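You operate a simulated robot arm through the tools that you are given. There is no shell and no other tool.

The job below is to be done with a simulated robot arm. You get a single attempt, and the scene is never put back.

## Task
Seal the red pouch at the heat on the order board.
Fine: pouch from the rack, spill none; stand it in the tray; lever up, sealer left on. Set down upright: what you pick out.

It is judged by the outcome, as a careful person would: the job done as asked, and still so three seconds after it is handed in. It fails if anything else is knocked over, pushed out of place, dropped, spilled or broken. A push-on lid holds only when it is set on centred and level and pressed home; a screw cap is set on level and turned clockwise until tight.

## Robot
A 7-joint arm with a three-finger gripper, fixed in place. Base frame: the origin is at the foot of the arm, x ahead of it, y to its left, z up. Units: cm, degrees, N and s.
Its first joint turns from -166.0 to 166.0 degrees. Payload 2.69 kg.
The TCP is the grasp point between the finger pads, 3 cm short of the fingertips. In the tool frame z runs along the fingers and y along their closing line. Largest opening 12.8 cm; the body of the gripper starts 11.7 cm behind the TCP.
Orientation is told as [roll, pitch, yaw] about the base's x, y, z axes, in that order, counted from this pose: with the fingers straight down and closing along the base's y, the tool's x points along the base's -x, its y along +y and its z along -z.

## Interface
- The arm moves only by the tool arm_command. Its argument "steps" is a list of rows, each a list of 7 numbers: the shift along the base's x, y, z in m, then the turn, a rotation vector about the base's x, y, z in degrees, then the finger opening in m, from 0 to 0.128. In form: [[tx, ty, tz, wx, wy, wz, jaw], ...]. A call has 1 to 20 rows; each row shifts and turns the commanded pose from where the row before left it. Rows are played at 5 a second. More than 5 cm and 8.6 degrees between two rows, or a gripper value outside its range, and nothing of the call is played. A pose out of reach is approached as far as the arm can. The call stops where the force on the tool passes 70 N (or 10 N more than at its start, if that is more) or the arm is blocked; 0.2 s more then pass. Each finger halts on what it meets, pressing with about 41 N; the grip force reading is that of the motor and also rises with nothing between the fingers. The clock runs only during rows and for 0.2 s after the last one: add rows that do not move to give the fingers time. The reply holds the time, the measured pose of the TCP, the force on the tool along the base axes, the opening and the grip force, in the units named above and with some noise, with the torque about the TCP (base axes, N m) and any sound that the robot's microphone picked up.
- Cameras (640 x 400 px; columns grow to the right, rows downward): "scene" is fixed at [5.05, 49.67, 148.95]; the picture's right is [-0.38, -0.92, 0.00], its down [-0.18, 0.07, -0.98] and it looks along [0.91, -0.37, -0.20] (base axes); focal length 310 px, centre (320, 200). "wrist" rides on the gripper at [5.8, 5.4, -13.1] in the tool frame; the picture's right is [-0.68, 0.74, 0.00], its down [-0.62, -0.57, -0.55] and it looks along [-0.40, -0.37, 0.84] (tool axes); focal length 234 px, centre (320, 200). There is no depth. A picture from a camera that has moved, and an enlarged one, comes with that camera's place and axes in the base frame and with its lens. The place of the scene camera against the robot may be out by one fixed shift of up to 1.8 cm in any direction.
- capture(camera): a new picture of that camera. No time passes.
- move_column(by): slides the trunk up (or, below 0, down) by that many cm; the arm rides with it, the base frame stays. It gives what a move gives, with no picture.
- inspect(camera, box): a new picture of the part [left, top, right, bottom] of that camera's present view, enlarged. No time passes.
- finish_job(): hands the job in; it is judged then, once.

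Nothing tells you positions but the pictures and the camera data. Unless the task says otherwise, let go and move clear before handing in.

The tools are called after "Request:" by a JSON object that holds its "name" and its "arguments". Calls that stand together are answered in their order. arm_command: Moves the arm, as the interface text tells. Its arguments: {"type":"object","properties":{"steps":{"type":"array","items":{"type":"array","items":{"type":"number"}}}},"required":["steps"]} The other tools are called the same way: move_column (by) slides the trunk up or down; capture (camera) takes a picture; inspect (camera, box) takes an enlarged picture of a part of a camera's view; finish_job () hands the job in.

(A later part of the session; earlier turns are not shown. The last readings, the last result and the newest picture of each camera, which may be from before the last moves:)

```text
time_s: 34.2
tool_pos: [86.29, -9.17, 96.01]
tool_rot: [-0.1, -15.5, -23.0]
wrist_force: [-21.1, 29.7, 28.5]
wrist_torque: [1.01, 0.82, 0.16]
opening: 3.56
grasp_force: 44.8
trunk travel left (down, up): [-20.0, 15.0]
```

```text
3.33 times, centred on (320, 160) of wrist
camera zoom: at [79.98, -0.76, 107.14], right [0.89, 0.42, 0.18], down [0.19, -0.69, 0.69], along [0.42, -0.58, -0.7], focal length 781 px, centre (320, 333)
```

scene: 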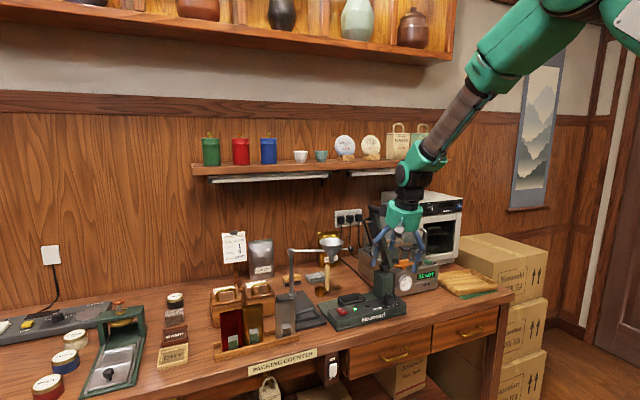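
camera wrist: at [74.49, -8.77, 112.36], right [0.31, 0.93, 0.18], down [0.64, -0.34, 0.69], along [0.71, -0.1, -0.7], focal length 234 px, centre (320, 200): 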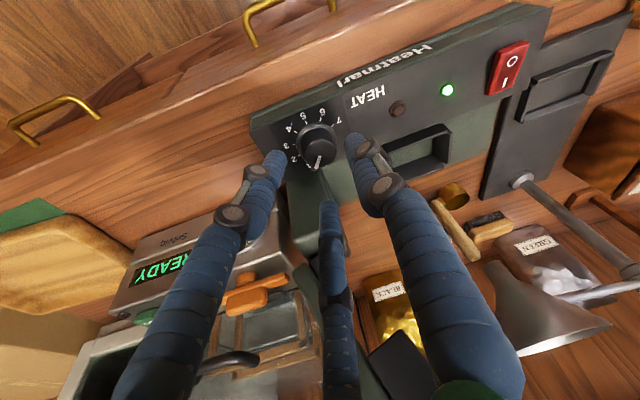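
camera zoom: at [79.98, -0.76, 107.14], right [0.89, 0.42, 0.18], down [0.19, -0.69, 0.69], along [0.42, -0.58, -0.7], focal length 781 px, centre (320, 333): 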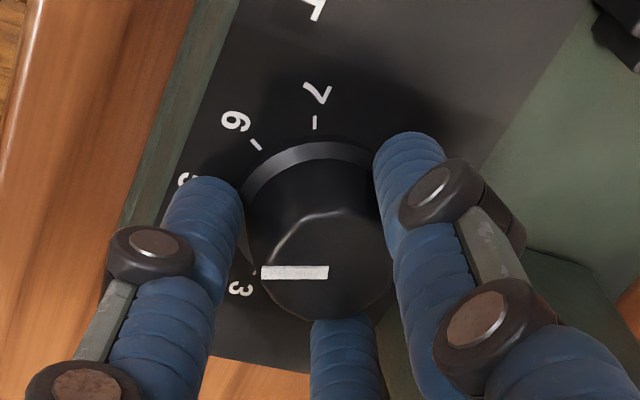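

It's at about 4.7 now. I'll turn a bit further, then release and lift to read the dial.

Request:
{"name": "arm_command", "arguments": {"steps": [[0.0002, 0.0003, 0, 0, 0, -5, 0.0], [0.0002, 0.0003, 0, 0, 0, -4.5, 0.0], [0, 0, 0, 0, 0, 0, 0.0], [0, 0, 0, 0, 0, 0, 0.05], [0, 0, 0, 0, 0, 0, 0.05], [-0.006, 0, 0.02, 0, 0, 5, 0.05], [-0.006, 0, 0.02, 0, 0, 8, 0.05], [-0.006, 0, 0.02, 0, 0, 8, 0.06], [0, 0, 0, 0, 0, 8, 0.08], [0, 0, 0, 0, 0, 0, 0.08]]}}

Request:
{"name": "inspect", "arguments": {"camera": "wrist", "box": [240, 80, 400, 200]}}

Request:
{"name": "capture", "arguments": {"camera": "wrist"}}

```text
time_s: 36.4
tool_pos: [84.52, -9.53, 101.95]
tool_rot: [-0.1, -15.2, -3.5]
wrist_force: [0.3, -0.7, -0.6]
wrist_torque: [0.01, 0.01, 0.02]
opening: 8.02
grasp_force: 0.1
trunk travel left (down, up): [-20.0, 15.0]
```

```text
3.33 times, centred on (320, 140) of wrist
camera zoom: at [75.82, -3.6, 113.08], right [0.7, 0.7, 0.18], down [0.41, -0.59, 0.69], along [0.59, -0.41, -0.7], focal length 781 px, centre (320, 400)
```

zoom: 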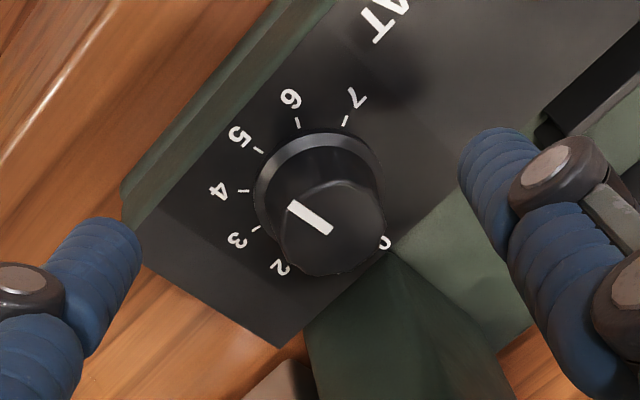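

```text
taken
camera wrist: at [75.82, -3.6, 113.08], right [0.7, 0.7, 0.18], down [0.41, -0.59, 0.69], along [0.59, -0.41, -0.7], focal length 234 px, centre (320, 200)
```

wrist: 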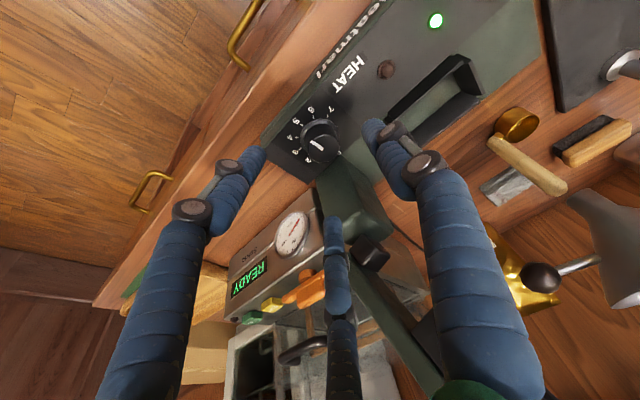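

Request:
{"name": "inspect", "arguments": {"camera": "wrist", "box": [290, 105, 350, 165]}}

Request:
{"name": "inspect", "arguments": {"camera": "scene", "box": [350, 275, 400, 315]}}

```text
6.67 times, centred on (320, 135) of wrist
camera zoom: at [75.82, -3.6, 113.08], right [0.7, 0.7, 0.18], down [0.41, -0.59, 0.69], along [0.59, -0.41, -0.7], focal length 1561 px, centre (320, 633)
```

zoom: 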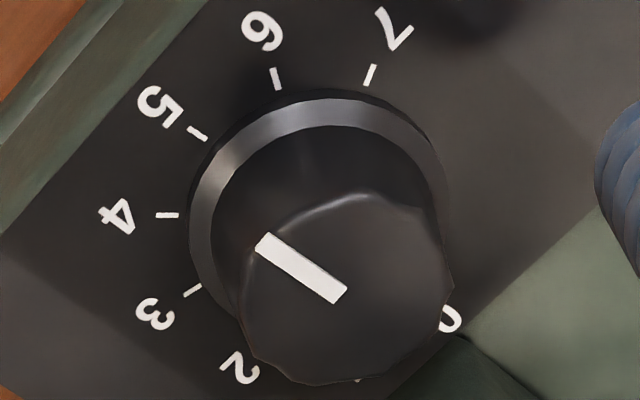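

```text
10.00 times, centred on (375, 295) of scene
camera zoom: at [5.05, 49.67, 148.95], right [-0.38, -0.92, 0.0], down [-0.18, 0.07, -0.98], along [0.91, -0.37, -0.2], focal length 3101 px, centre (-230, -750)
```

zoom: 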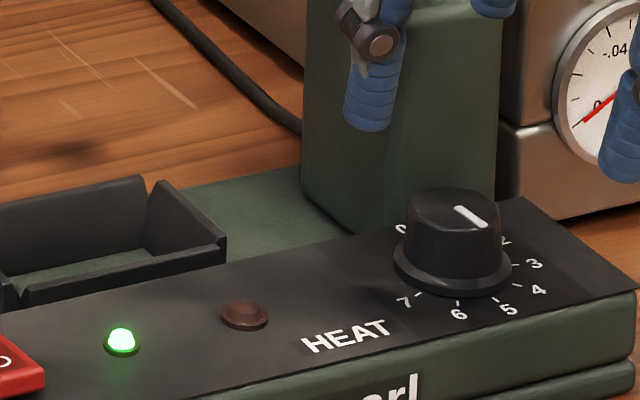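

Request:
{"name": "inspect", "arguments": {"camera": "scene", "box": [365, 288, 385, 308]}}

```text
16.00 times, centred on (375, 298) of scene
camera zoom: at [5.05, 49.67, 148.95], right [-0.38, -0.92, 0.0], down [-0.18, 0.07, -0.98], along [0.91, -0.37, -0.2], focal length 4962 px, centre (-560, -1368)
```

zoom: 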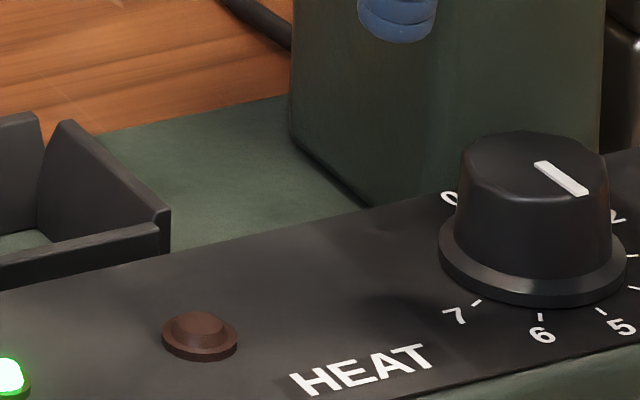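

The dial reads 5, with the pointer parallel to the 5 tick to within about 3° in both views. Next I'll back away and go look at the rack with the wrist camera.

Request:
{"name": "arm_command", "arguments": {"steps": [[-0.02, 0, 0.035, 0, 3.8, 0.9, 0.08], [-0.02, 0, 0.035, 0, 3.8, 0.9, 0.08], [-0.02, 0, 0.035, 0, 3.8, 0.9, 0.08], [-0.02, 0, 0.035, 0, 3.8, 0.9, 0.08], [0, 0.045, 0.01, 0, 0, 0, 0.128], [0, 0.045, 0.01, 0, 0, 0, 0.128], [0, 0.045, 0, 0, 0, 0, 0.128], [0, 0.045, 0, 0, 0, 0, 0.128], [0, 0.045, 0, 0, 0, 0, 0.128], [0, 0.045, 0, 0, 0, 0, 0.128], [0, 0.045, 0, 0, 0, 0, 0.128], [0, 0.045, 0, 0, 0, 0, 0.128], [0, 0.045, 0, 0, 0, 0, 0.128], [0, 0.045, 0, 0, 0, 0, 0.128], [0, 0, 0, 0, 0, 0, 0.128]]}}

Request:
{"name": "capture", "arguments": {"camera": "wrist"}}

Request:
{"name": "inspect", "arguments": {"camera": "scene", "box": [340, 250, 420, 340]}}

```text
time_s: 39.6
tool_pos: [76.71, 35.6, 117.54]
tool_rot: [-0.6, 0.0, 0.2]
wrist_force: [0.5, 0.9, -0.7]
wrist_torque: [-0.1, 0.0, -0.03]
opening: 12.81
grasp_force: 0.1
trunk travel left (down, up): [-20.0, 15.0]
```

```text
taken
camera wrist: at [70.8, 41.11, 130.62], right [0.67, 0.74, -0.01], down [0.62, -0.56, 0.55], along [0.41, -0.38, -0.83], focal length 234 px, centre (320, 200)
```

wrist: 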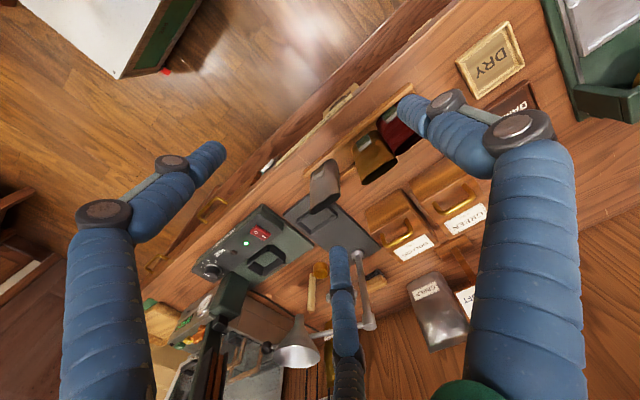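

```text
4.44 times, centred on (380, 295) of scene
camera zoom: at [5.05, 49.67, 148.95], right [-0.38, -0.92, 0.0], down [-0.18, 0.07, -0.98], along [0.91, -0.37, -0.2], focal length 1378 px, centre (53, -222)
```

zoom: 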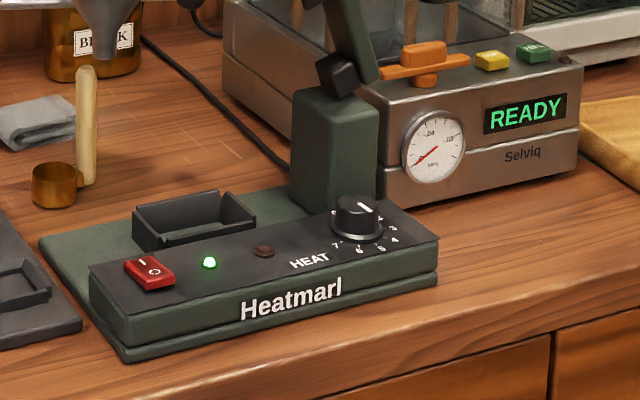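

I'll yaw the gripper +90°, the closing direction needed for the pouch, and view the rack.

Request:
{"name": "arm_command", "arguments": {"steps": [[0, 0, 0, 0.1, 0, 8.2, 0.128], [0, 0, 0, 0.1, 0, 8.2, 0.128], [0, 0, 0, 0.1, 0, 8.2, 0.128], [0, 0, 0, 0.1, 0, 8.2, 0.128], [0, 0, 0, 0, 0, 8.2, 0.128], [0, 0, 0, 0, 0, 8.2, 0.128], [0, 0, 0, 0, 0, 8.2, 0.128], [0, 0, 0, 0, 0, 8.2, 0.128], [0, 0, 0, 0, 0, 8.2, 0.128], [0, 0, 0, 0, 0, 8.2, 0.128], [0, 0, 0, 0, 0, 8.0, 0.128], [0, 0, 0, 0, 0, 0, 0.128]]}}

Request:
{"name": "capture", "arguments": {"camera": "wrist"}}

Request:
{"name": "inspect", "arguments": {"camera": "wrist", "box": [220, 90, 420, 260]}}

```text
time_s: 42.2
tool_pos: [76.58, 35.53, 117.8]
tool_rot: [-0.2, -0.3, 90.3]
wrist_force: [1.2, -0.3, -0.2]
wrist_torque: [0.02, -0.01, 0.01]
opening: 12.82
grasp_force: 0.1
trunk travel left (down, up): [-20.0, 15.0]
```

```text
taken
camera wrist: at [71.2, 29.56, 130.89], right [-0.74, 0.67, 0.0], down [0.56, 0.62, 0.55], along [0.37, 0.41, -0.83], focal length 234 px, centre (320, 200)
```

wrist: 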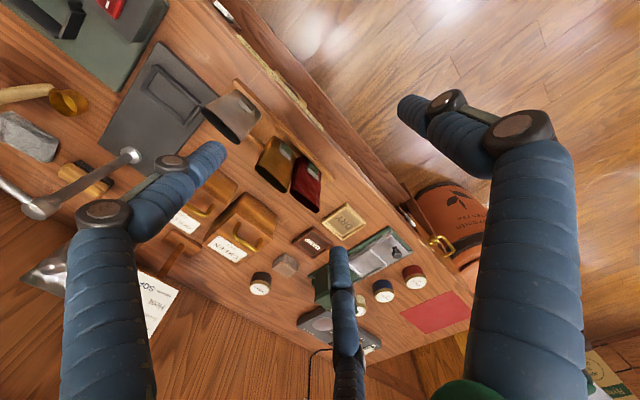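

```text
2.35 times, centred on (320, 175) of wrist
camera zoom: at [71.2, 29.56, 130.89], right [-0.74, 0.67, 0.0], down [0.56, 0.62, 0.55], along [0.37, 0.41, -0.83], focal length 551 px, centre (320, 259)
```

zoom: 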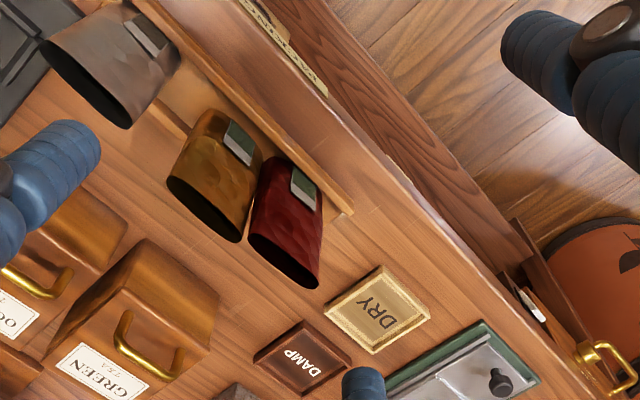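

I can see the red pouch mouth. I'll move closer above it for a second bearing.

Request:
{"name": "arm_command", "arguments": {"steps": [[0.03, 0.03, -0.01, 0, 0, 0, 0.128], [0.03, 0.03, -0.02, 0, 0, 0, 0.128], [0, 0, 0, 0, 0, 0, 0.128]]}}

Request:
{"name": "capture", "arguments": {"camera": "wrist"}}

Request:
{"name": "inspect", "arguments": {"camera": "wrist", "box": [220, 60, 420, 230]}}

Request:
{"name": "inspect", "arguments": {"camera": "scene", "box": [200, 220, 320, 370]}}

```text
time_s: 43.0
tool_pos: [82.61, 41.57, 115.01]
tool_rot: [-0.3, -0.2, 90.2]
wrist_force: [0.5, -0.2, -0.1]
wrist_torque: [-0.03, 0.05, -0.02]
opening: 12.82
grasp_force: 0.0
trunk travel left (down, up): [-20.0, 15.0]
```

```text
taken
camera wrist: at [77.34, 35.65, 127.96], right [-0.74, 0.67, 0.0], down [0.56, 0.62, 0.55], along [0.37, 0.41, -0.83], focal length 234 px, centre (320, 200)
```

wrist: 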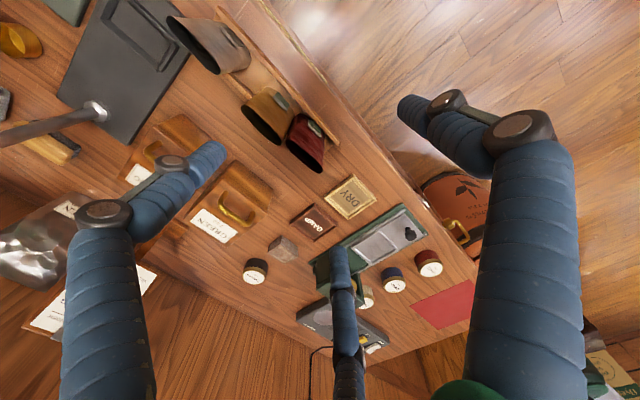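

```text
2.35 times, centred on (320, 145) of wrist
camera zoom: at [77.34, 35.65, 127.96], right [-0.74, 0.67, 0.0], down [0.56, 0.62, 0.55], along [0.37, 0.41, -0.83], focal length 551 px, centre (320, 329)
```

zoom: 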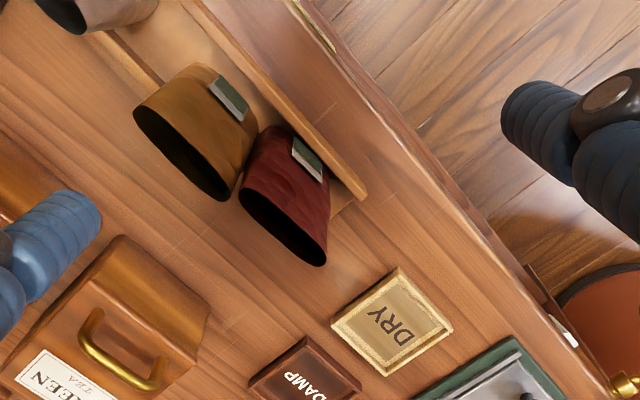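

```text
2.67 times, centred on (260, 295) of scene
camera zoom: at [5.05, 49.67, 148.95], right [-0.38, -0.92, 0.0], down [-0.18, 0.07, -0.98], along [0.91, -0.37, -0.2], focal length 827 px, centre (480, -53)
```

zoom: 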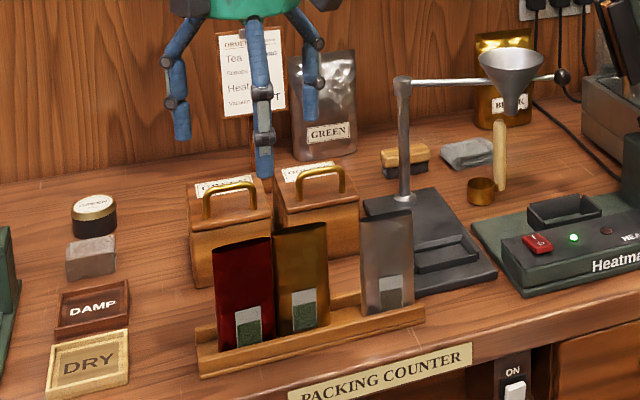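

Red pouch mouth: centre about (86.6, 43.1), z≈100.5, about 6 cm wide along y. I'll position above it with the jaw at 7 cm and check.

Request:
{"name": "arm_command", "arguments": {"steps": [[0.02, 0.008, -0.03, 0.15, 0.1, 0, 0.07], [0.02, 0.007, -0.03, 0.15, 0.1, 0, 0.07], [0, 0, -0.02, 0, 0, 0, 0.07], [0, 0, 0, 0, 0, 0, 0.07]]}}

Request:
{"name": "capture", "arguments": {"camera": "wrist"}}

Request:
{"name": "inspect", "arguments": {"camera": "wrist", "box": [240, 100, 400, 220]}}

Request:
{"name": "inspect", "arguments": {"camera": "scene", "box": [200, 240, 300, 370]}}

```text
time_s: 44.0
tool_pos: [86.65, 43.1, 106.69]
tool_rot: [-0.1, -0.5, 90.2]
wrist_force: [0.8, 0.6, 0.4]
wrist_torque: [-0.03, -0.02, 0.02]
opening: 7.01
grasp_force: 0.1
trunk travel left (down, up): [-20.0, 15.0]
```

```text
taken
camera wrist: at [81.29, 37.14, 119.84], right [-0.74, 0.67, 0.01], down [0.56, 0.61, 0.55], along [0.37, 0.41, -0.83], focal length 234 px, centre (320, 200)
```

wrist: 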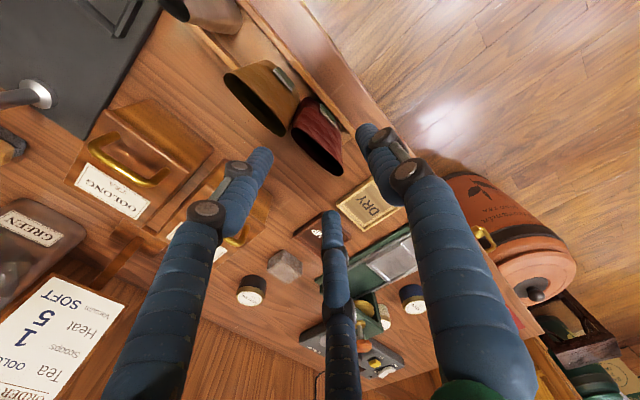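

```text
3.33 times, centred on (320, 160) of wrist
camera zoom: at [81.29, 37.14, 119.84], right [-0.74, 0.67, 0.01], down [0.56, 0.61, 0.55], along [0.37, 0.41, -0.83], focal length 781 px, centre (320, 333)
```

zoom: 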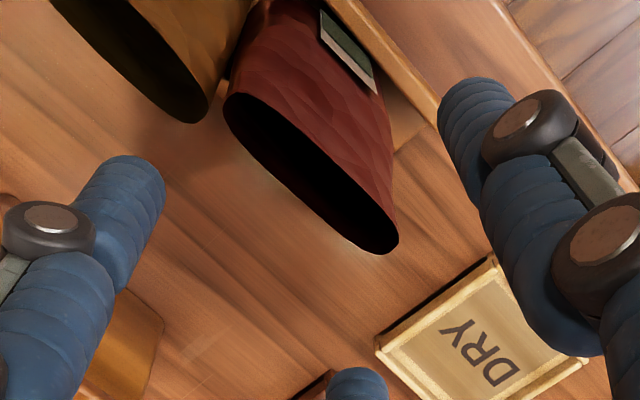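

```text
3.08 times, centred on (250, 305) of scene
camera zoom: at [5.05, 49.67, 148.95], right [-0.38, -0.92, 0.0], down [-0.18, 0.07, -0.98], along [0.91, -0.37, -0.2], focal length 954 px, centre (535, -123)
```

zoom: 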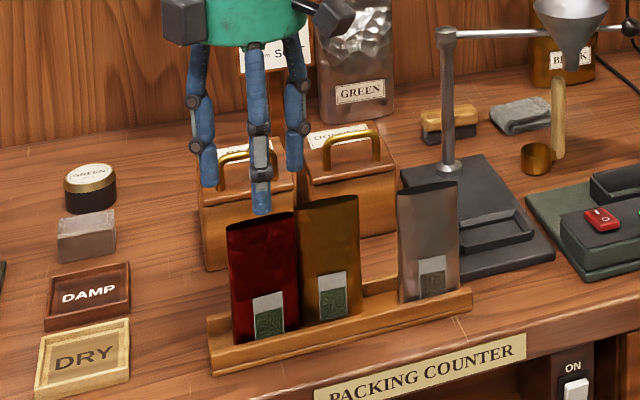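

The pouch is nearly touching its amber neighbour, so I'll align yaw to it (about +4°), descend and close gently in stages.

Request:
{"name": "arm_command", "arguments": {"steps": [[0.0015, -0.001, -0.02, 0, 0.3, 4, 0.07], [0, 0, -0.03, 0, 0, 0, 0.07], [0, 0, -0.024, 0, 0, 0, 0.07], [0, 0, 0, 0, 0, 0, 0.07]]}}

Request:
{"name": "capture", "arguments": {"camera": "wrist"}}

Request:
{"name": "inspect", "arguments": {"camera": "wrist", "box": [240, 120, 400, 240]}}

Request:
{"name": "inspect", "arguments": {"camera": "scene", "box": [200, 260, 280, 370]}}

```text
time_s: 45.0
tool_pos: [86.89, 43.06, 99.47]
tool_rot: [0.3, -0.4, 94.2]
wrist_force: [0.0, 0.1, 0.8]
wrist_torque: [0.01, 0.04, -0.04]
opening: 6.99
grasp_force: 0.0
trunk travel left (down, up): [-20.0, 15.0]
```

```text
taken
camera wrist: at [82.01, 36.72, 112.49], right [-0.78, 0.62, 0.01], down [0.52, 0.65, 0.55], along [0.34, 0.44, -0.83], focal length 234 px, centre (320, 200)
```

wrist: 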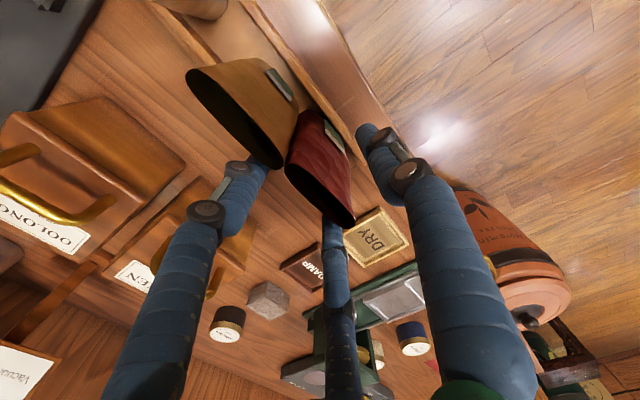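

```text
3.33 times, centred on (320, 180) of wrist
camera zoom: at [82.01, 36.72, 112.49], right [-0.78, 0.62, 0.01], down [0.52, 0.65, 0.55], along [0.34, 0.44, -0.83], focal length 781 px, centre (320, 267)
```

zoom: 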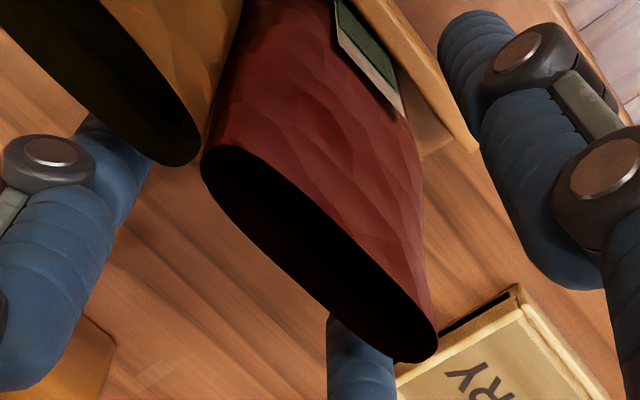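

```text
3.64 times, centred on (240, 315) of scene
camera zoom: at [5.05, 49.67, 148.95], right [-0.38, -0.92, 0.0], down [-0.18, 0.07, -0.98], along [0.91, -0.37, -0.2], focal length 1128 px, centre (611, -218)
```

zoom: 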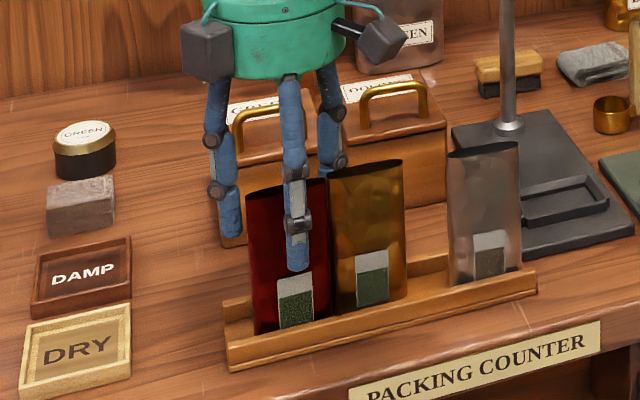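

Request:
{"name": "arm_command", "arguments": {"steps": [[-0.001, 0, 0, 0, 0.3, 2.5, 0.06], [0, 0, 0, 0, 0, 0, 0.045], [0, 0, 0, 0, 0, 0, 0.035], [0, 0, 0, 0, 0, 0, 0.03]]}}

Request:
{"name": "inspect", "arguments": {"camera": "wrist", "box": [240, 120, 400, 240]}}

```text
time_s: 46.0
tool_pos: [86.72, 42.95, 99.45]
tool_rot: [0.7, -0.5, 96.7]
wrist_force: [0.7, 0.4, 1.8]
wrist_torque: [0.02, 0.0, 0.02]
opening: 3.1
grasp_force: 0.4
trunk travel left (down, up): [-20.0, 15.0]
```

```text
3.33 times, centred on (320, 180) of wrist
camera zoom: at [82.26, 36.58, 112.63], right [-0.81, 0.59, 0.01], down [0.5, 0.67, 0.55], along [0.31, 0.45, -0.84], focal length 781 px, centre (320, 267)
```

zoom: 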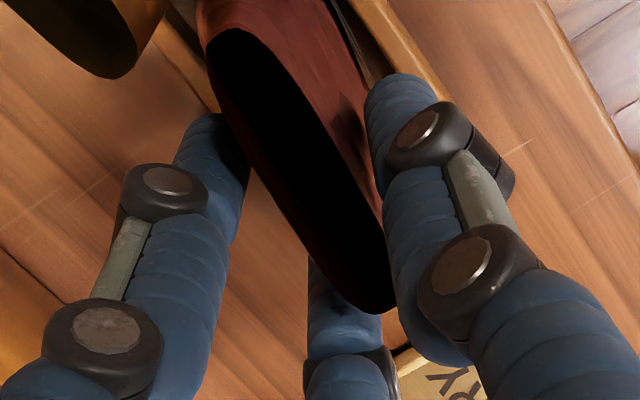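

Request:
{"name": "inspect", "arguments": {"camera": "scene", "box": [200, 260, 280, 370]}}

Request:
{"name": "capture", "arguments": {"camera": "wrist"}}

```text
3.64 times, centred on (240, 315) of scene
camera zoom: at [5.05, 49.67, 148.95], right [-0.38, -0.92, 0.0], down [-0.18, 0.07, -0.98], along [0.91, -0.37, -0.2], focal length 1128 px, centre (611, -218)
```

zoom: 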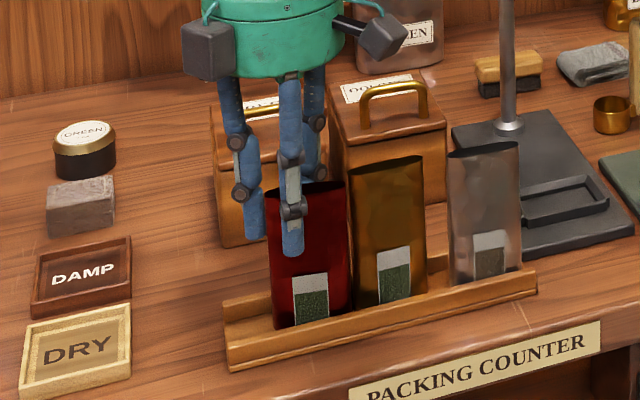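

```text
taken
camera wrist: at [82.26, 36.58, 112.63], right [-0.81, 0.59, 0.01], down [0.5, 0.67, 0.55], along [0.31, 0.45, -0.84], focal length 234 px, centre (320, 200)
```

wrist: 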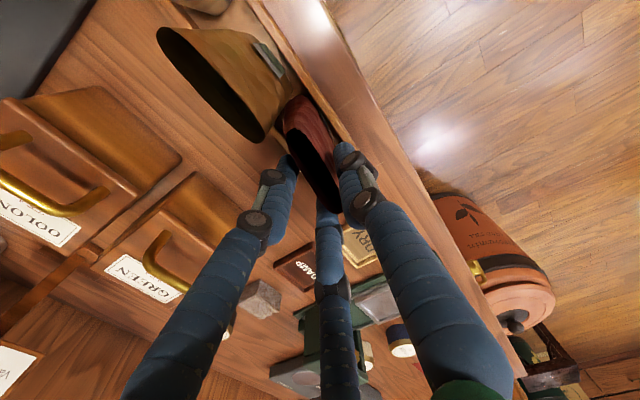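

The closing gripper acted like the three-finger gripper it looks like: a back finger caught the pouch's +y end and slid it and its neighbour about 1.5 cm along the rack. I'll open slightly, rise straight up and reassess.

Request:
{"name": "arm_command", "arguments": {"steps": [[0, 0, 0, 0, 0, 0, 0.045], [0, 0, 0, 0, 0, 0, 0.045], [0, 0, 0.03, 0, 0, 0, 0.045], [0, 0, 0.03, 0, 0, 0, 0.045], [0, 0, 0.02, 0, 0, 0, 0.045], [0, 0, 0, 0, 0, 0, 0.045]]}}

Request:
{"name": "capture", "arguments": {"camera": "wrist"}}

Request:
{"name": "inspect", "arguments": {"camera": "wrist", "box": [200, 40, 400, 190]}}

Request:
{"name": "inspect", "arguments": {"camera": "scene", "box": [200, 260, 300, 370]}}

```text
time_s: 47.4
tool_pos: [86.83, 43.27, 107.46]
tool_rot: [0.6, -0.6, 96.6]
wrist_force: [-0.2, -0.5, 0.4]
wrist_torque: [-0.01, -0.01, -0.03]
opening: 4.5
grasp_force: 0.1
trunk travel left (down, up): [-20.0, 15.0]
```

```text
taken
camera wrist: at [82.38, 36.59, 120.62], right [-0.81, 0.59, 0.01], down [0.5, 0.67, 0.55], along [0.31, 0.45, -0.84], focal length 234 px, centre (320, 200)
```

wrist: 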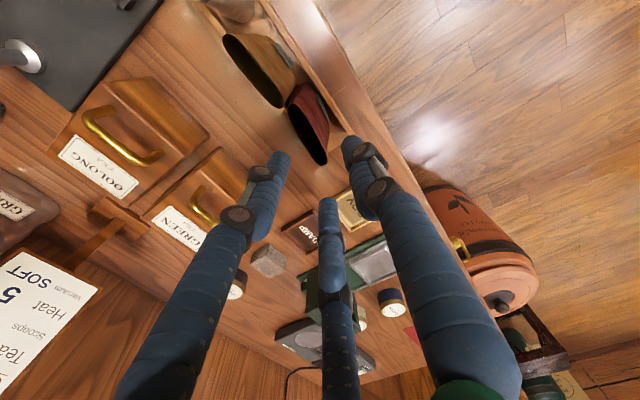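

```text
2.67 times, centred on (300, 115) of wrist
camera zoom: at [82.38, 36.59, 120.62], right [-0.81, 0.59, 0.01], down [0.5, 0.67, 0.55], along [0.31, 0.45, -0.84], focal length 624 px, centre (373, 427)
```

zoom: 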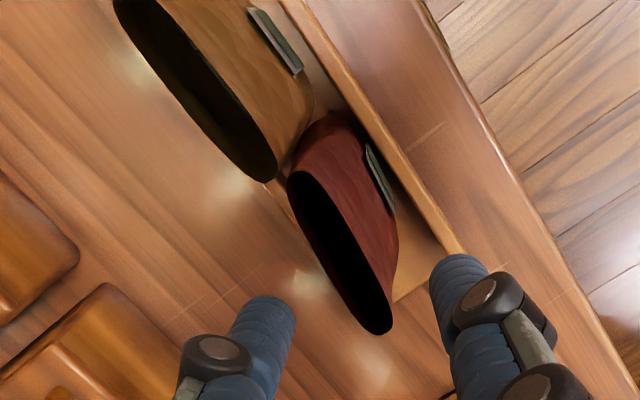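

```text
3.64 times, centred on (250, 315) of scene
camera zoom: at [5.05, 49.67, 148.95], right [-0.38, -0.92, 0.0], down [-0.18, 0.07, -0.98], along [0.91, -0.37, -0.2], focal length 1128 px, centre (574, -218)
```

zoom: 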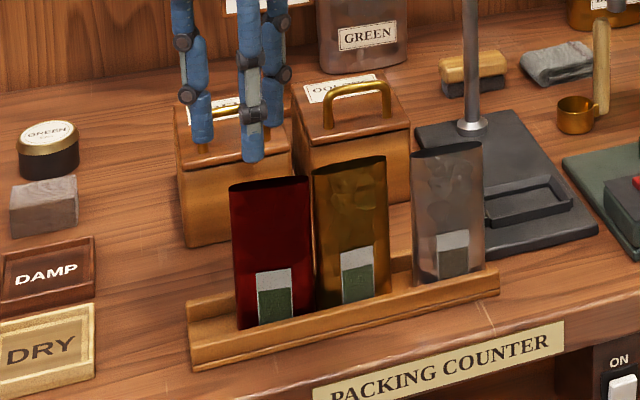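

Both pouches still stand upright in the rack. I'll re-approach with the jaw only about 5 cm open, yaw 84°, so all the fingers land on the pouch's flat faces, with one in front and the pair behind.

Request:
{"name": "arm_command", "arguments": {"steps": [[0.004, -0.009, 0, -0.3, 0.3, -6.3, 0.05], [0.0047, -0.0097, 0, -0.3, 0.3, -6.3, 0.05], [0, 0, -0.02, 0, 0, 0, 0.05], [0, 0, 0, 0, 0, 0, 0.05]]}}

Request:
{"name": "capture", "arguments": {"camera": "wrist"}}

Request:
{"name": "inspect", "arguments": {"camera": "wrist", "box": [220, 80, 420, 230]}}

Request:
{"name": "inspect", "arguments": {"camera": "scene", "box": [210, 260, 280, 350]}}

```text
time_s: 48.4
tool_pos: [87.71, 41.33, 105.35]
tool_rot: [1.2, 0.1, 83.9]
wrist_force: [-0.5, 0.9, -0.7]
wrist_torque: [-0.02, 0.01, 0.0]
opening: 5.01
grasp_force: 0.1
trunk travel left (down, up): [-20.0, 15.0]
```

```text
taken
camera wrist: at [82.06, 35.97, 118.61], right [-0.66, 0.75, 0.01], down [0.64, 0.55, 0.54], along [0.39, 0.36, -0.84], focal length 234 px, centre (320, 200)
```

wrist: 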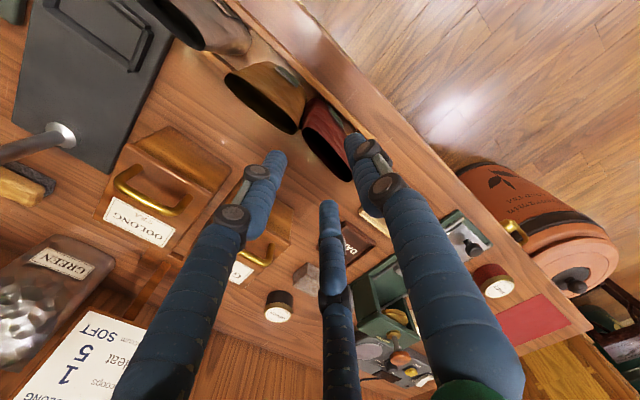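

```text
2.67 times, centred on (320, 155) of wrist
camera zoom: at [82.06, 35.97, 118.61], right [-0.66, 0.75, 0.01], down [0.64, 0.55, 0.54], along [0.39, 0.36, -0.84], focal length 624 px, centre (320, 320)
```

zoom: 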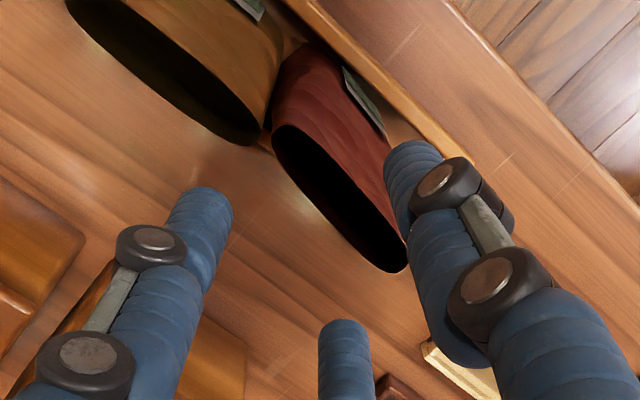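

```text
4.44 times, centred on (245, 305) of scene
camera zoom: at [5.05, 49.67, 148.95], right [-0.38, -0.92, 0.0], down [-0.18, 0.07, -0.98], along [0.91, -0.37, -0.2], focal length 1378 px, centre (653, -267)
```

zoom: 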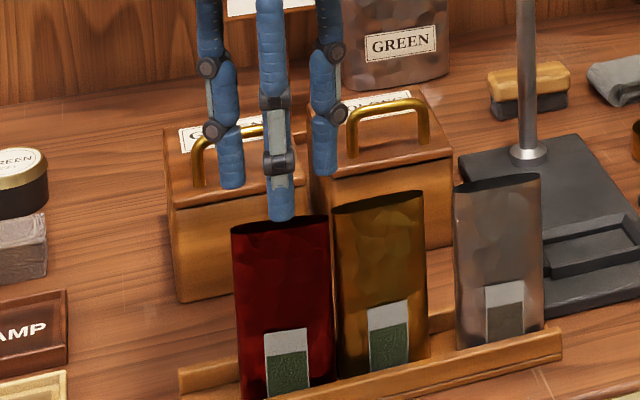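

Request:
{"name": "arm_command", "arguments": {"steps": [[0, 0.0005, -0.02, 0, 0, 0, 0.05], [0, 0, -0.015, 0, 0, 0, 0.05], [0, 0, 0, 0, 0, 0, 0.05]]}}

Request:
{"name": "inspect", "arguments": {"camera": "wrist", "box": [220, 100, 420, 250]}}

Request:
{"name": "inspect", "arguments": {"camera": "scene", "box": [210, 260, 280, 350]}}

```text
time_s: 49.2
tool_pos: [87.7, 41.33, 101.76]
tool_rot: [1.1, 0.1, 84.0]
wrist_force: [0.5, -0.6, -0.1]
wrist_torque: [0.0, 0.02, -0.02]
opening: 5.0
grasp_force: 0.1
trunk travel left (down, up): [-20.0, 15.0]
```

```text
2.67 times, centred on (320, 175) of wrist
camera zoom: at [82.1, 35.93, 115.07], right [-0.66, 0.75, 0.01], down [0.64, 0.55, 0.54], along [0.39, 0.36, -0.84], focal length 624 px, centre (320, 267)
```

zoom: 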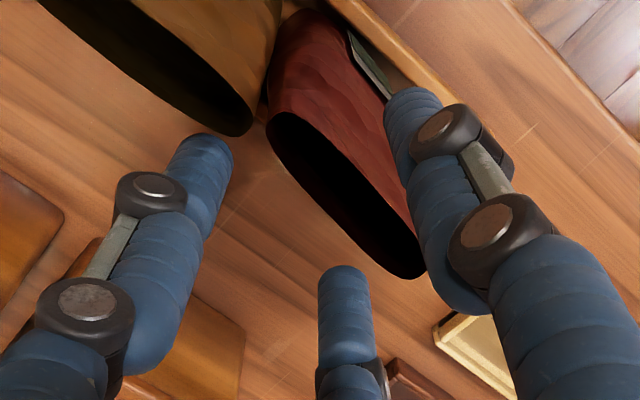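

```text
4.44 times, centred on (245, 305) of scene
camera zoom: at [5.05, 49.67, 148.95], right [-0.38, -0.92, 0.0], down [-0.18, 0.07, -0.98], along [0.91, -0.37, -0.2], focal length 1378 px, centre (653, -267)
```

zoom: 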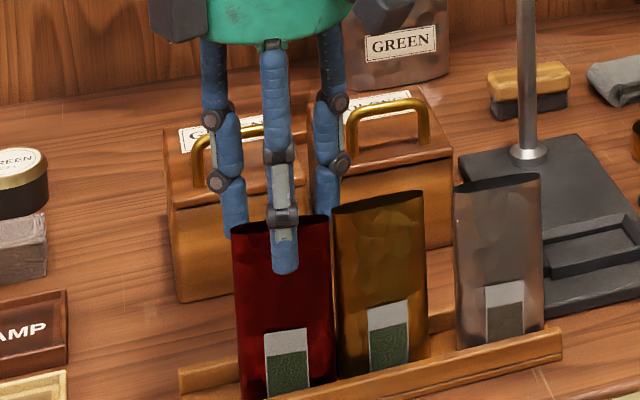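

The fingers straddle the pouch cleanly. I'll go a little lower and close in small increments.

Request:
{"name": "arm_command", "arguments": {"steps": [[0, 0, -0.013, 0, 0, 0, 0.05], [0, 0, 0, 0, 0, 0, 0.045], [0, 0, 0, 0, 0, 0, 0.04], [0, 0, 0, 0, 0, 0, 0.036]]}}

Request:
{"name": "inspect", "arguments": {"camera": "wrist", "box": [220, 100, 420, 250]}}

Request:
{"name": "inspect", "arguments": {"camera": "scene", "box": [210, 260, 280, 350]}}

```text
time_s: 50.2
tool_pos: [87.66, 41.21, 100.74]
tool_rot: [1.2, 0.1, 84.1]
wrist_force: [-0.1, 0.0, -0.4]
wrist_torque: [-0.01, 0.03, -0.01]
opening: 3.63
grasp_force: 0.1
trunk travel left (down, up): [-20.0, 15.0]
```

```text
2.67 times, centred on (320, 175) of wrist
camera zoom: at [82.07, 35.92, 113.93], right [-0.66, 0.75, 0.01], down [0.64, 0.55, 0.54], along [0.39, 0.36, -0.84], focal length 624 px, centre (320, 267)
```

zoom: 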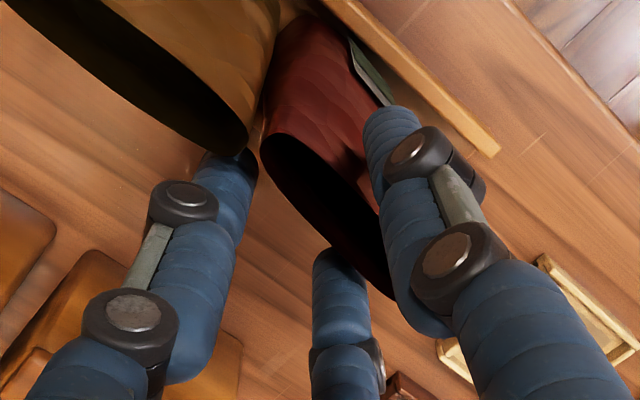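

```text
4.44 times, centred on (245, 305) of scene
camera zoom: at [5.05, 49.67, 148.95], right [-0.38, -0.92, 0.0], down [-0.18, 0.07, -0.98], along [0.91, -0.37, -0.2], focal length 1378 px, centre (653, -267)
```

zoom: 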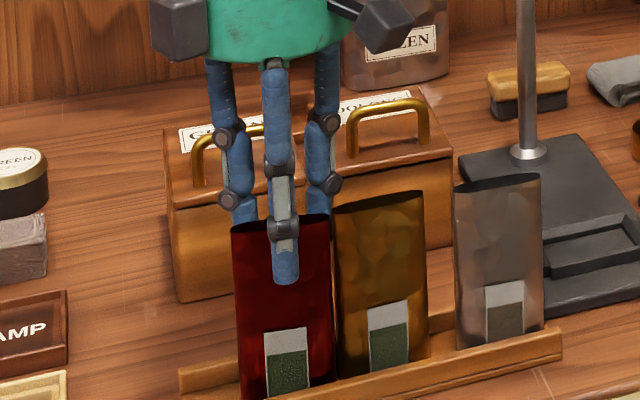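

Request:
{"name": "arm_command", "arguments": {"steps": [[0, 0, 0, 0, 0, 0, 0.032], [0, 0, 0, 0, 0, 0, 0.028], [0, 0, 0, 0, 0, 0, 0.026]]}}

Request:
{"name": "inspect", "arguments": {"camera": "wrist", "box": [220, 100, 420, 250]}}

Request:
{"name": "inspect", "arguments": {"camera": "scene", "box": [210, 260, 280, 350]}}

```text
time_s: 51.0
tool_pos: [87.79, 41.2, 100.63]
tool_rot: [1.2, 0.2, 84.1]
wrist_force: [0.1, 0.5, -0.3]
wrist_torque: [-0.05, -0.11, 0.02]
opening: 2.7
grasp_force: 27.4
trunk travel left (down, up): [-20.0, 15.0]
```

```text
2.67 times, centred on (320, 175) of wrist
camera zoom: at [82.08, 35.92, 113.95], right [-0.66, 0.75, 0.01], down [0.64, 0.55, 0.54], along [0.39, 0.36, -0.84], focal length 624 px, centre (320, 267)
```

zoom: 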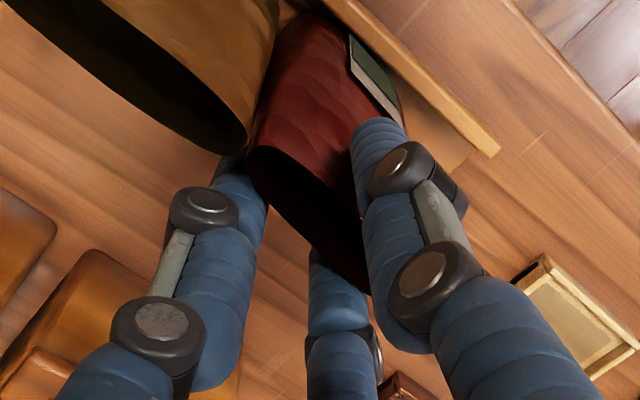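

```text
4.44 times, centred on (245, 305) of scene
camera zoom: at [5.05, 49.67, 148.95], right [-0.38, -0.92, 0.0], down [-0.18, 0.07, -0.98], along [0.91, -0.37, -0.2], focal length 1378 px, centre (653, -267)
```

zoom: 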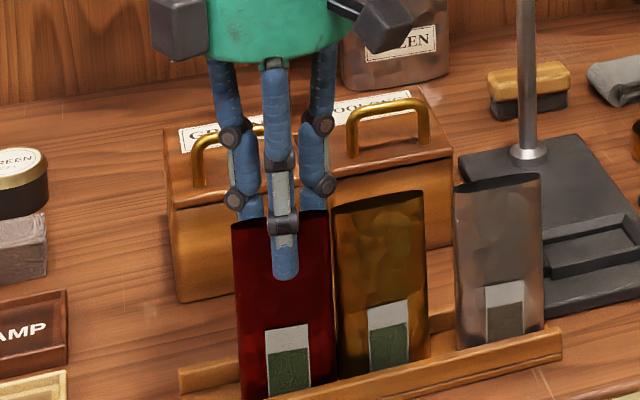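

The pouch is gripped (2.7 cm, 27 N) and hasn't shifted. I'll firm the grip a touch and lift slowly straight up.

Request:
{"name": "arm_command", "arguments": {"steps": [[0, 0, 0, 0, 0, 0, 0.022], [0, 0, 0, 0, 0, 0, 0.022], [0, 0, 0.005, 0, 0, 0, 0.022], [0, 0, 0.01, 0, 0, 0, 0.022], [0, 0, 0.01, 0, 0, 0, 0.022], [0, 0, 0, 0, 0, 0, 0.022]]}}

Request:
{"name": "inspect", "arguments": {"camera": "scene", "box": [200, 250, 300, 370]}}

```text
time_s: 52.4
tool_pos: [87.71, 41.36, 103.05]
tool_rot: [1.2, 0.1, 84.2]
wrist_force: [-0.4, -0.9, 0.3]
wrist_torque: [0.03, 0.01, 0.0]
opening: 2.57
grasp_force: 20.0
trunk travel left (down, up): [-20.0, 15.0]
```

```text
3.33 times, centred on (250, 310) of scene
camera zoom: at [5.05, 49.67, 148.95], right [-0.38, -0.92, 0.0], down [-0.18, 0.07, -0.98], along [0.91, -0.37, -0.2], focal length 1034 px, centre (553, -167)
```

zoom: 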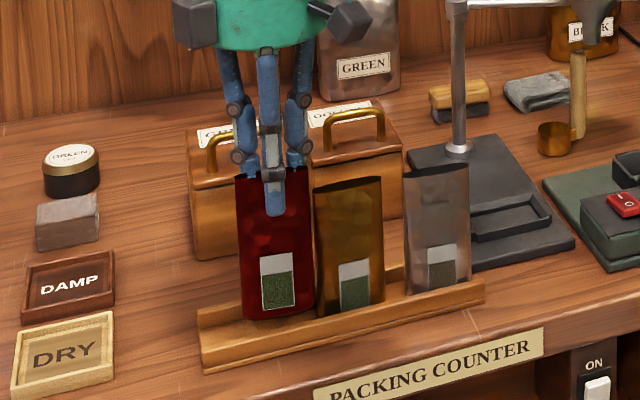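

The pouch is lifting upright. I'll firm the grip a little and continue up.

Request:
{"name": "arm_command", "arguments": {"steps": [[0, 0, 0, 0, 0, 0, 0.018], [0, 0, 0.01, 0, 0, 0, 0.018], [0, 0, 0.015, 0, 0, 0, 0.018], [0, 0, 0.015, 0, 0, 0, 0.018], [0, 0, 0.02, 0, 0, 0, 0.018], [0, 0, 0.02, 0, 0, 0, 0.018], [0, 0, 0.02, 0, 0, 0, 0.018], [0, 0, 0.015, 0, 0, 0, 0.018], [0, 0, 0.01, 0, 0, 0, 0.018], [0, 0, 0, 0, 0, 0, 0.018]]}}

Request:
{"name": "inspect", "arguments": {"camera": "scene", "box": [200, 200, 320, 370]}}

Request:
{"name": "capture", "arguments": {"camera": "wrist"}}

```text
time_s: 54.6
tool_pos: [87.61, 41.14, 115.79]
tool_rot: [1.2, 0.1, 84.0]
wrist_force: [0.4, -0.1, 0.6]
wrist_torque: [0.01, -0.01, 0.01]
opening: 2.05
grasp_force: 41.0
trunk travel left (down, up): [-20.0, 15.0]
```

```text
2.35 times, centred on (260, 285) of scene
camera zoom: at [5.05, 49.67, 148.95], right [-0.38, -0.92, 0.0], down [-0.18, 0.07, -0.98], along [0.91, -0.37, -0.2], focal length 730 px, centre (461, 0)
```

zoom: 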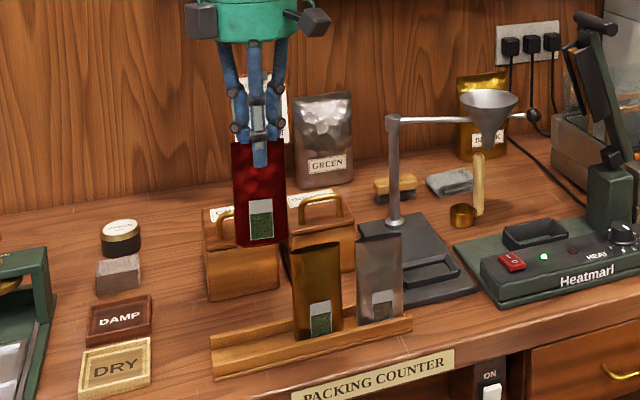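

```text
taken
camera wrist: at [82.0, 35.85, 128.96], right [-0.66, 0.75, 0.01], down [0.64, 0.55, 0.54], along [0.39, 0.36, -0.84], focal length 234 px, centre (320, 200)
```

wrist: 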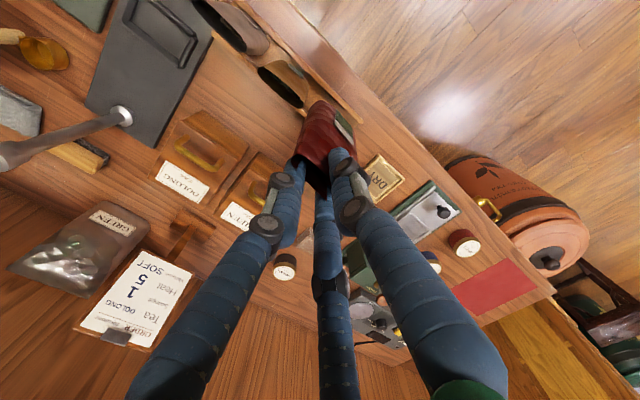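

The pouch is held upright. I'll carry it high and smoothly toward the sealer, squaring to yaw 90°, and stop to look at the pocket.

Request:
{"name": "arm_command", "arguments": {"steps": [[-0.002, -0.01, 0, 0, 0, 1, 0.018], [-0.004, -0.02, 0, 0, 0, 1, 0.018], [-0.005, -0.03, 0, 0, 0, 1, 0.018], [-0.005, -0.03, 0, 0, 0, 1, 0.018], [-0.005, -0.03, 0, 0, 0, 1, 0.018], [-0.005, -0.03, 0, 0, 0, 1, 0.018], [-0.005, -0.03, 0, 0, 0, 0, 0.018], [-0.005, -0.03, 0, 0, 0, 0, 0.018], [0, -0.02, 0, 0, 0, 0, 0.018], [0, -0.01, 0, 0, 0, 0, 0.018], [0, 0, 0, 0, 0, 0, 0.018]]}}

Request:
{"name": "capture", "arguments": {"camera": "wrist"}}

Request:
{"name": "inspect", "arguments": {"camera": "wrist", "box": [100, 0, 320, 140]}}

Request:
{"name": "capture", "arguments": {"camera": "scene"}}

```text
time_s: 57.0
tool_pos: [83.88, 17.11, 115.59]
tool_rot: [1.2, 0.1, 90.1]
wrist_force: [-1.3, 0.5, 0.5]
wrist_torque: [-0.02, 0.0, -0.01]
opening: 2.1
grasp_force: 2.5
trunk travel left (down, up): [-20.0, 15.0]
```

```text
taken
camera wrist: at [78.84, 11.2, 128.85], right [-0.74, 0.68, 0.01], down [0.58, 0.62, 0.54], along [0.35, 0.4, -0.84], focal length 234 px, centre (320, 200)
```

wrist: 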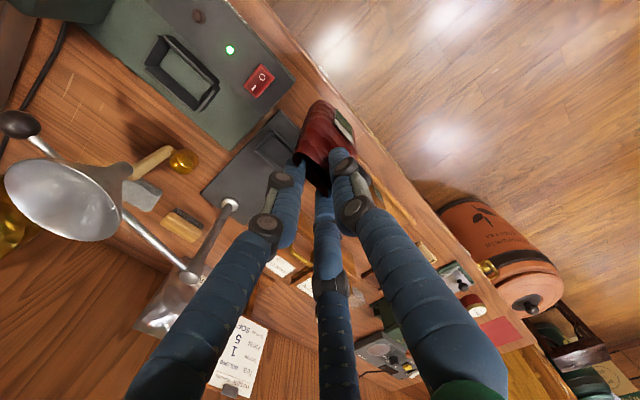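

```text
2.86 times, centred on (210, 70) of wrist
camera zoom: at [78.84, 11.2, 128.85], right [-0.74, 0.68, 0.01], down [0.58, 0.62, 0.54], along [0.35, 0.4, -0.84], focal length 669 px, centre (634, 571)
```

zoom: 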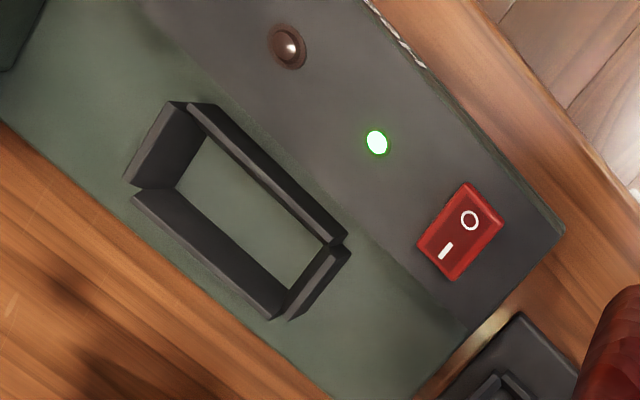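

```text
taken
```

scene: 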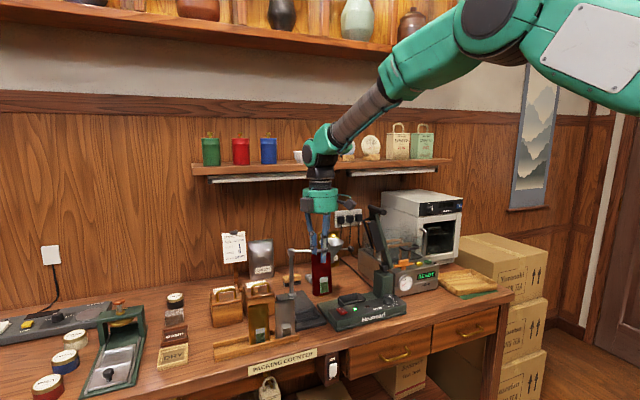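

The grip-force reading dropped, so I'll command a tighter jaw to keep hold, move a little closer, and take a second bearing on the pocket.

Request:
{"name": "arm_command", "arguments": {"steps": [[0, 0, 0, 0, 0, 0, 0.012], [0, -0.01, 0, 0, 0, 0, 0.012], [0, -0.02, 0, 0, 0, 0, 0.012], [0, -0.02, 0, 0, 0, 0, 0.012], [0, -0.02, 0, 0, 0, 0, 0.012], [0, -0.01, 0, 0, 0, 0, 0.012], [0, 0, 0, 0, 0, 0, 0.012]]}}

Request:
{"name": "capture", "arguments": {"camera": "wrist"}}

Request:
{"name": "inspect", "arguments": {"camera": "wrist", "box": [160, 40, 380, 180]}}

Request:
{"name": "inspect", "arguments": {"camera": "scene", "box": [290, 180, 430, 330]}}

```text
time_s: 58.6
tool_pos: [83.93, 9.26, 115.5]
tool_rot: [1.2, 0.0, 90.1]
wrist_force: [0.6, 0.6, -0.1]
wrist_torque: [0.0, 0.0, 0.01]
opening: 1.52
grasp_force: 41.0
trunk travel left (down, up): [-20.0, 15.0]
```

```text
taken
camera wrist: at [78.96, 3.35, 128.84], right [-0.74, 0.68, 0.01], down [0.58, 0.62, 0.54], along [0.35, 0.4, -0.84], focal length 234 px, centre (320, 200)
```

wrist: 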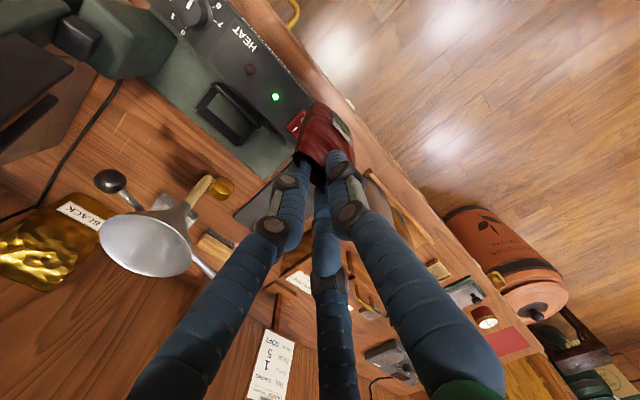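

```text
2.86 times, centred on (270, 110) of wrist
camera zoom: at [78.96, 3.35, 128.84], right [-0.74, 0.68, 0.01], down [0.58, 0.62, 0.54], along [0.35, 0.4, -0.84], focal length 669 px, centre (463, 457)
```

zoom: 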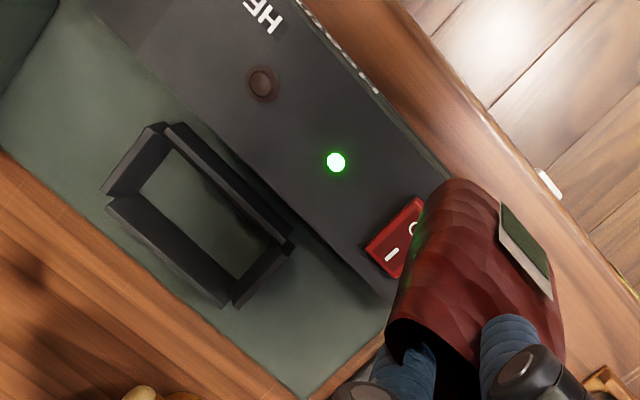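

```text
2.67 times, centred on (360, 255) of scene
camera zoom: at [5.05, 49.67, 148.95], right [-0.38, -0.92, 0.0], down [-0.18, 0.07, -0.98], along [0.91, -0.37, -0.2], focal length 827 px, centre (213, 53)
```

zoom: 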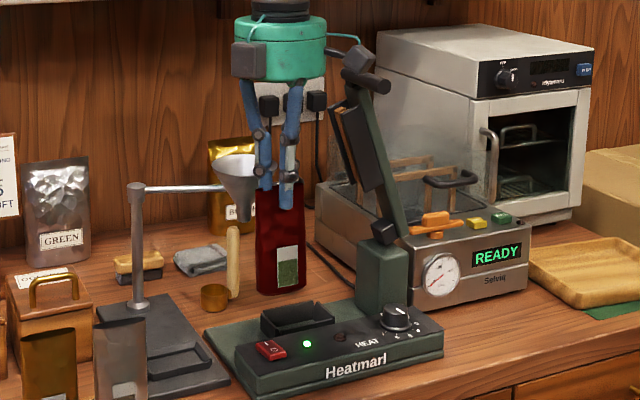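

The pouch is firmly held and upright, with its bottom about 12.3 cm below the TCP. The pocket works out at x 92.3–98, y -3.8–4.2, rim z≈91, so centre about (95.2, 0.2). The raised lever and the funnel are close to where the gripper hub will be, so I'll lean the tool slightly toward +y and -x before approaching.

Request:
{"name": "arm_command", "arguments": {"steps": [[0, 0, 0, -2, -1.3, 0, 0.012], [0, 0, 0, -2, -1.3, 0, 0.012], [0, 0, 0, -2, -1.3, 0, 0.012], [0, 0, 0, -2.5, -1.5, 0, 0.012], [0, 0, 0, -2.5, -1.5, 0, 0.012], [0, 0, 0, -2, -1.3, 0, 0.012], [0, 0, 0, 0, 0, 0, 0.012]]}}

Request:
{"name": "inspect", "arguments": {"camera": "scene", "box": [290, 160, 430, 330]}}

```text
time_s: 60.2
tool_pos: [83.86, 9.28, 115.62]
tool_rot: [-7.0, 13.1, 89.1]
wrist_force: [0.8, 0.3, -0.5]
wrist_torque: [-0.01, -0.02, 0.01]
opening: 1.36
grasp_force: 40.3
trunk travel left (down, up): [-20.0, 15.0]
```

```text
2.35 times, centred on (360, 245) of scene
camera zoom: at [5.05, 49.67, 148.95], right [-0.38, -0.92, 0.0], down [-0.18, 0.07, -0.98], along [0.91, -0.37, -0.2], focal length 730 px, centre (226, 94)
```

zoom: 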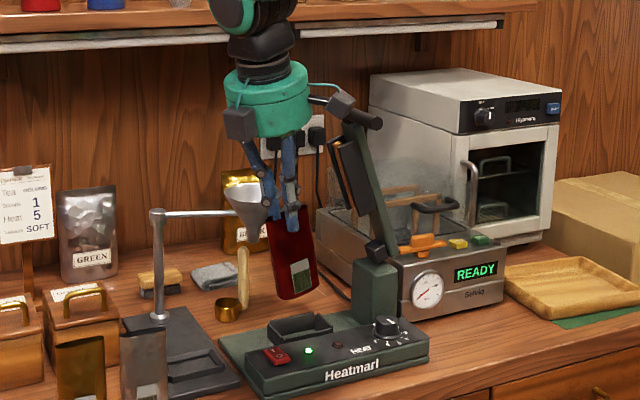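

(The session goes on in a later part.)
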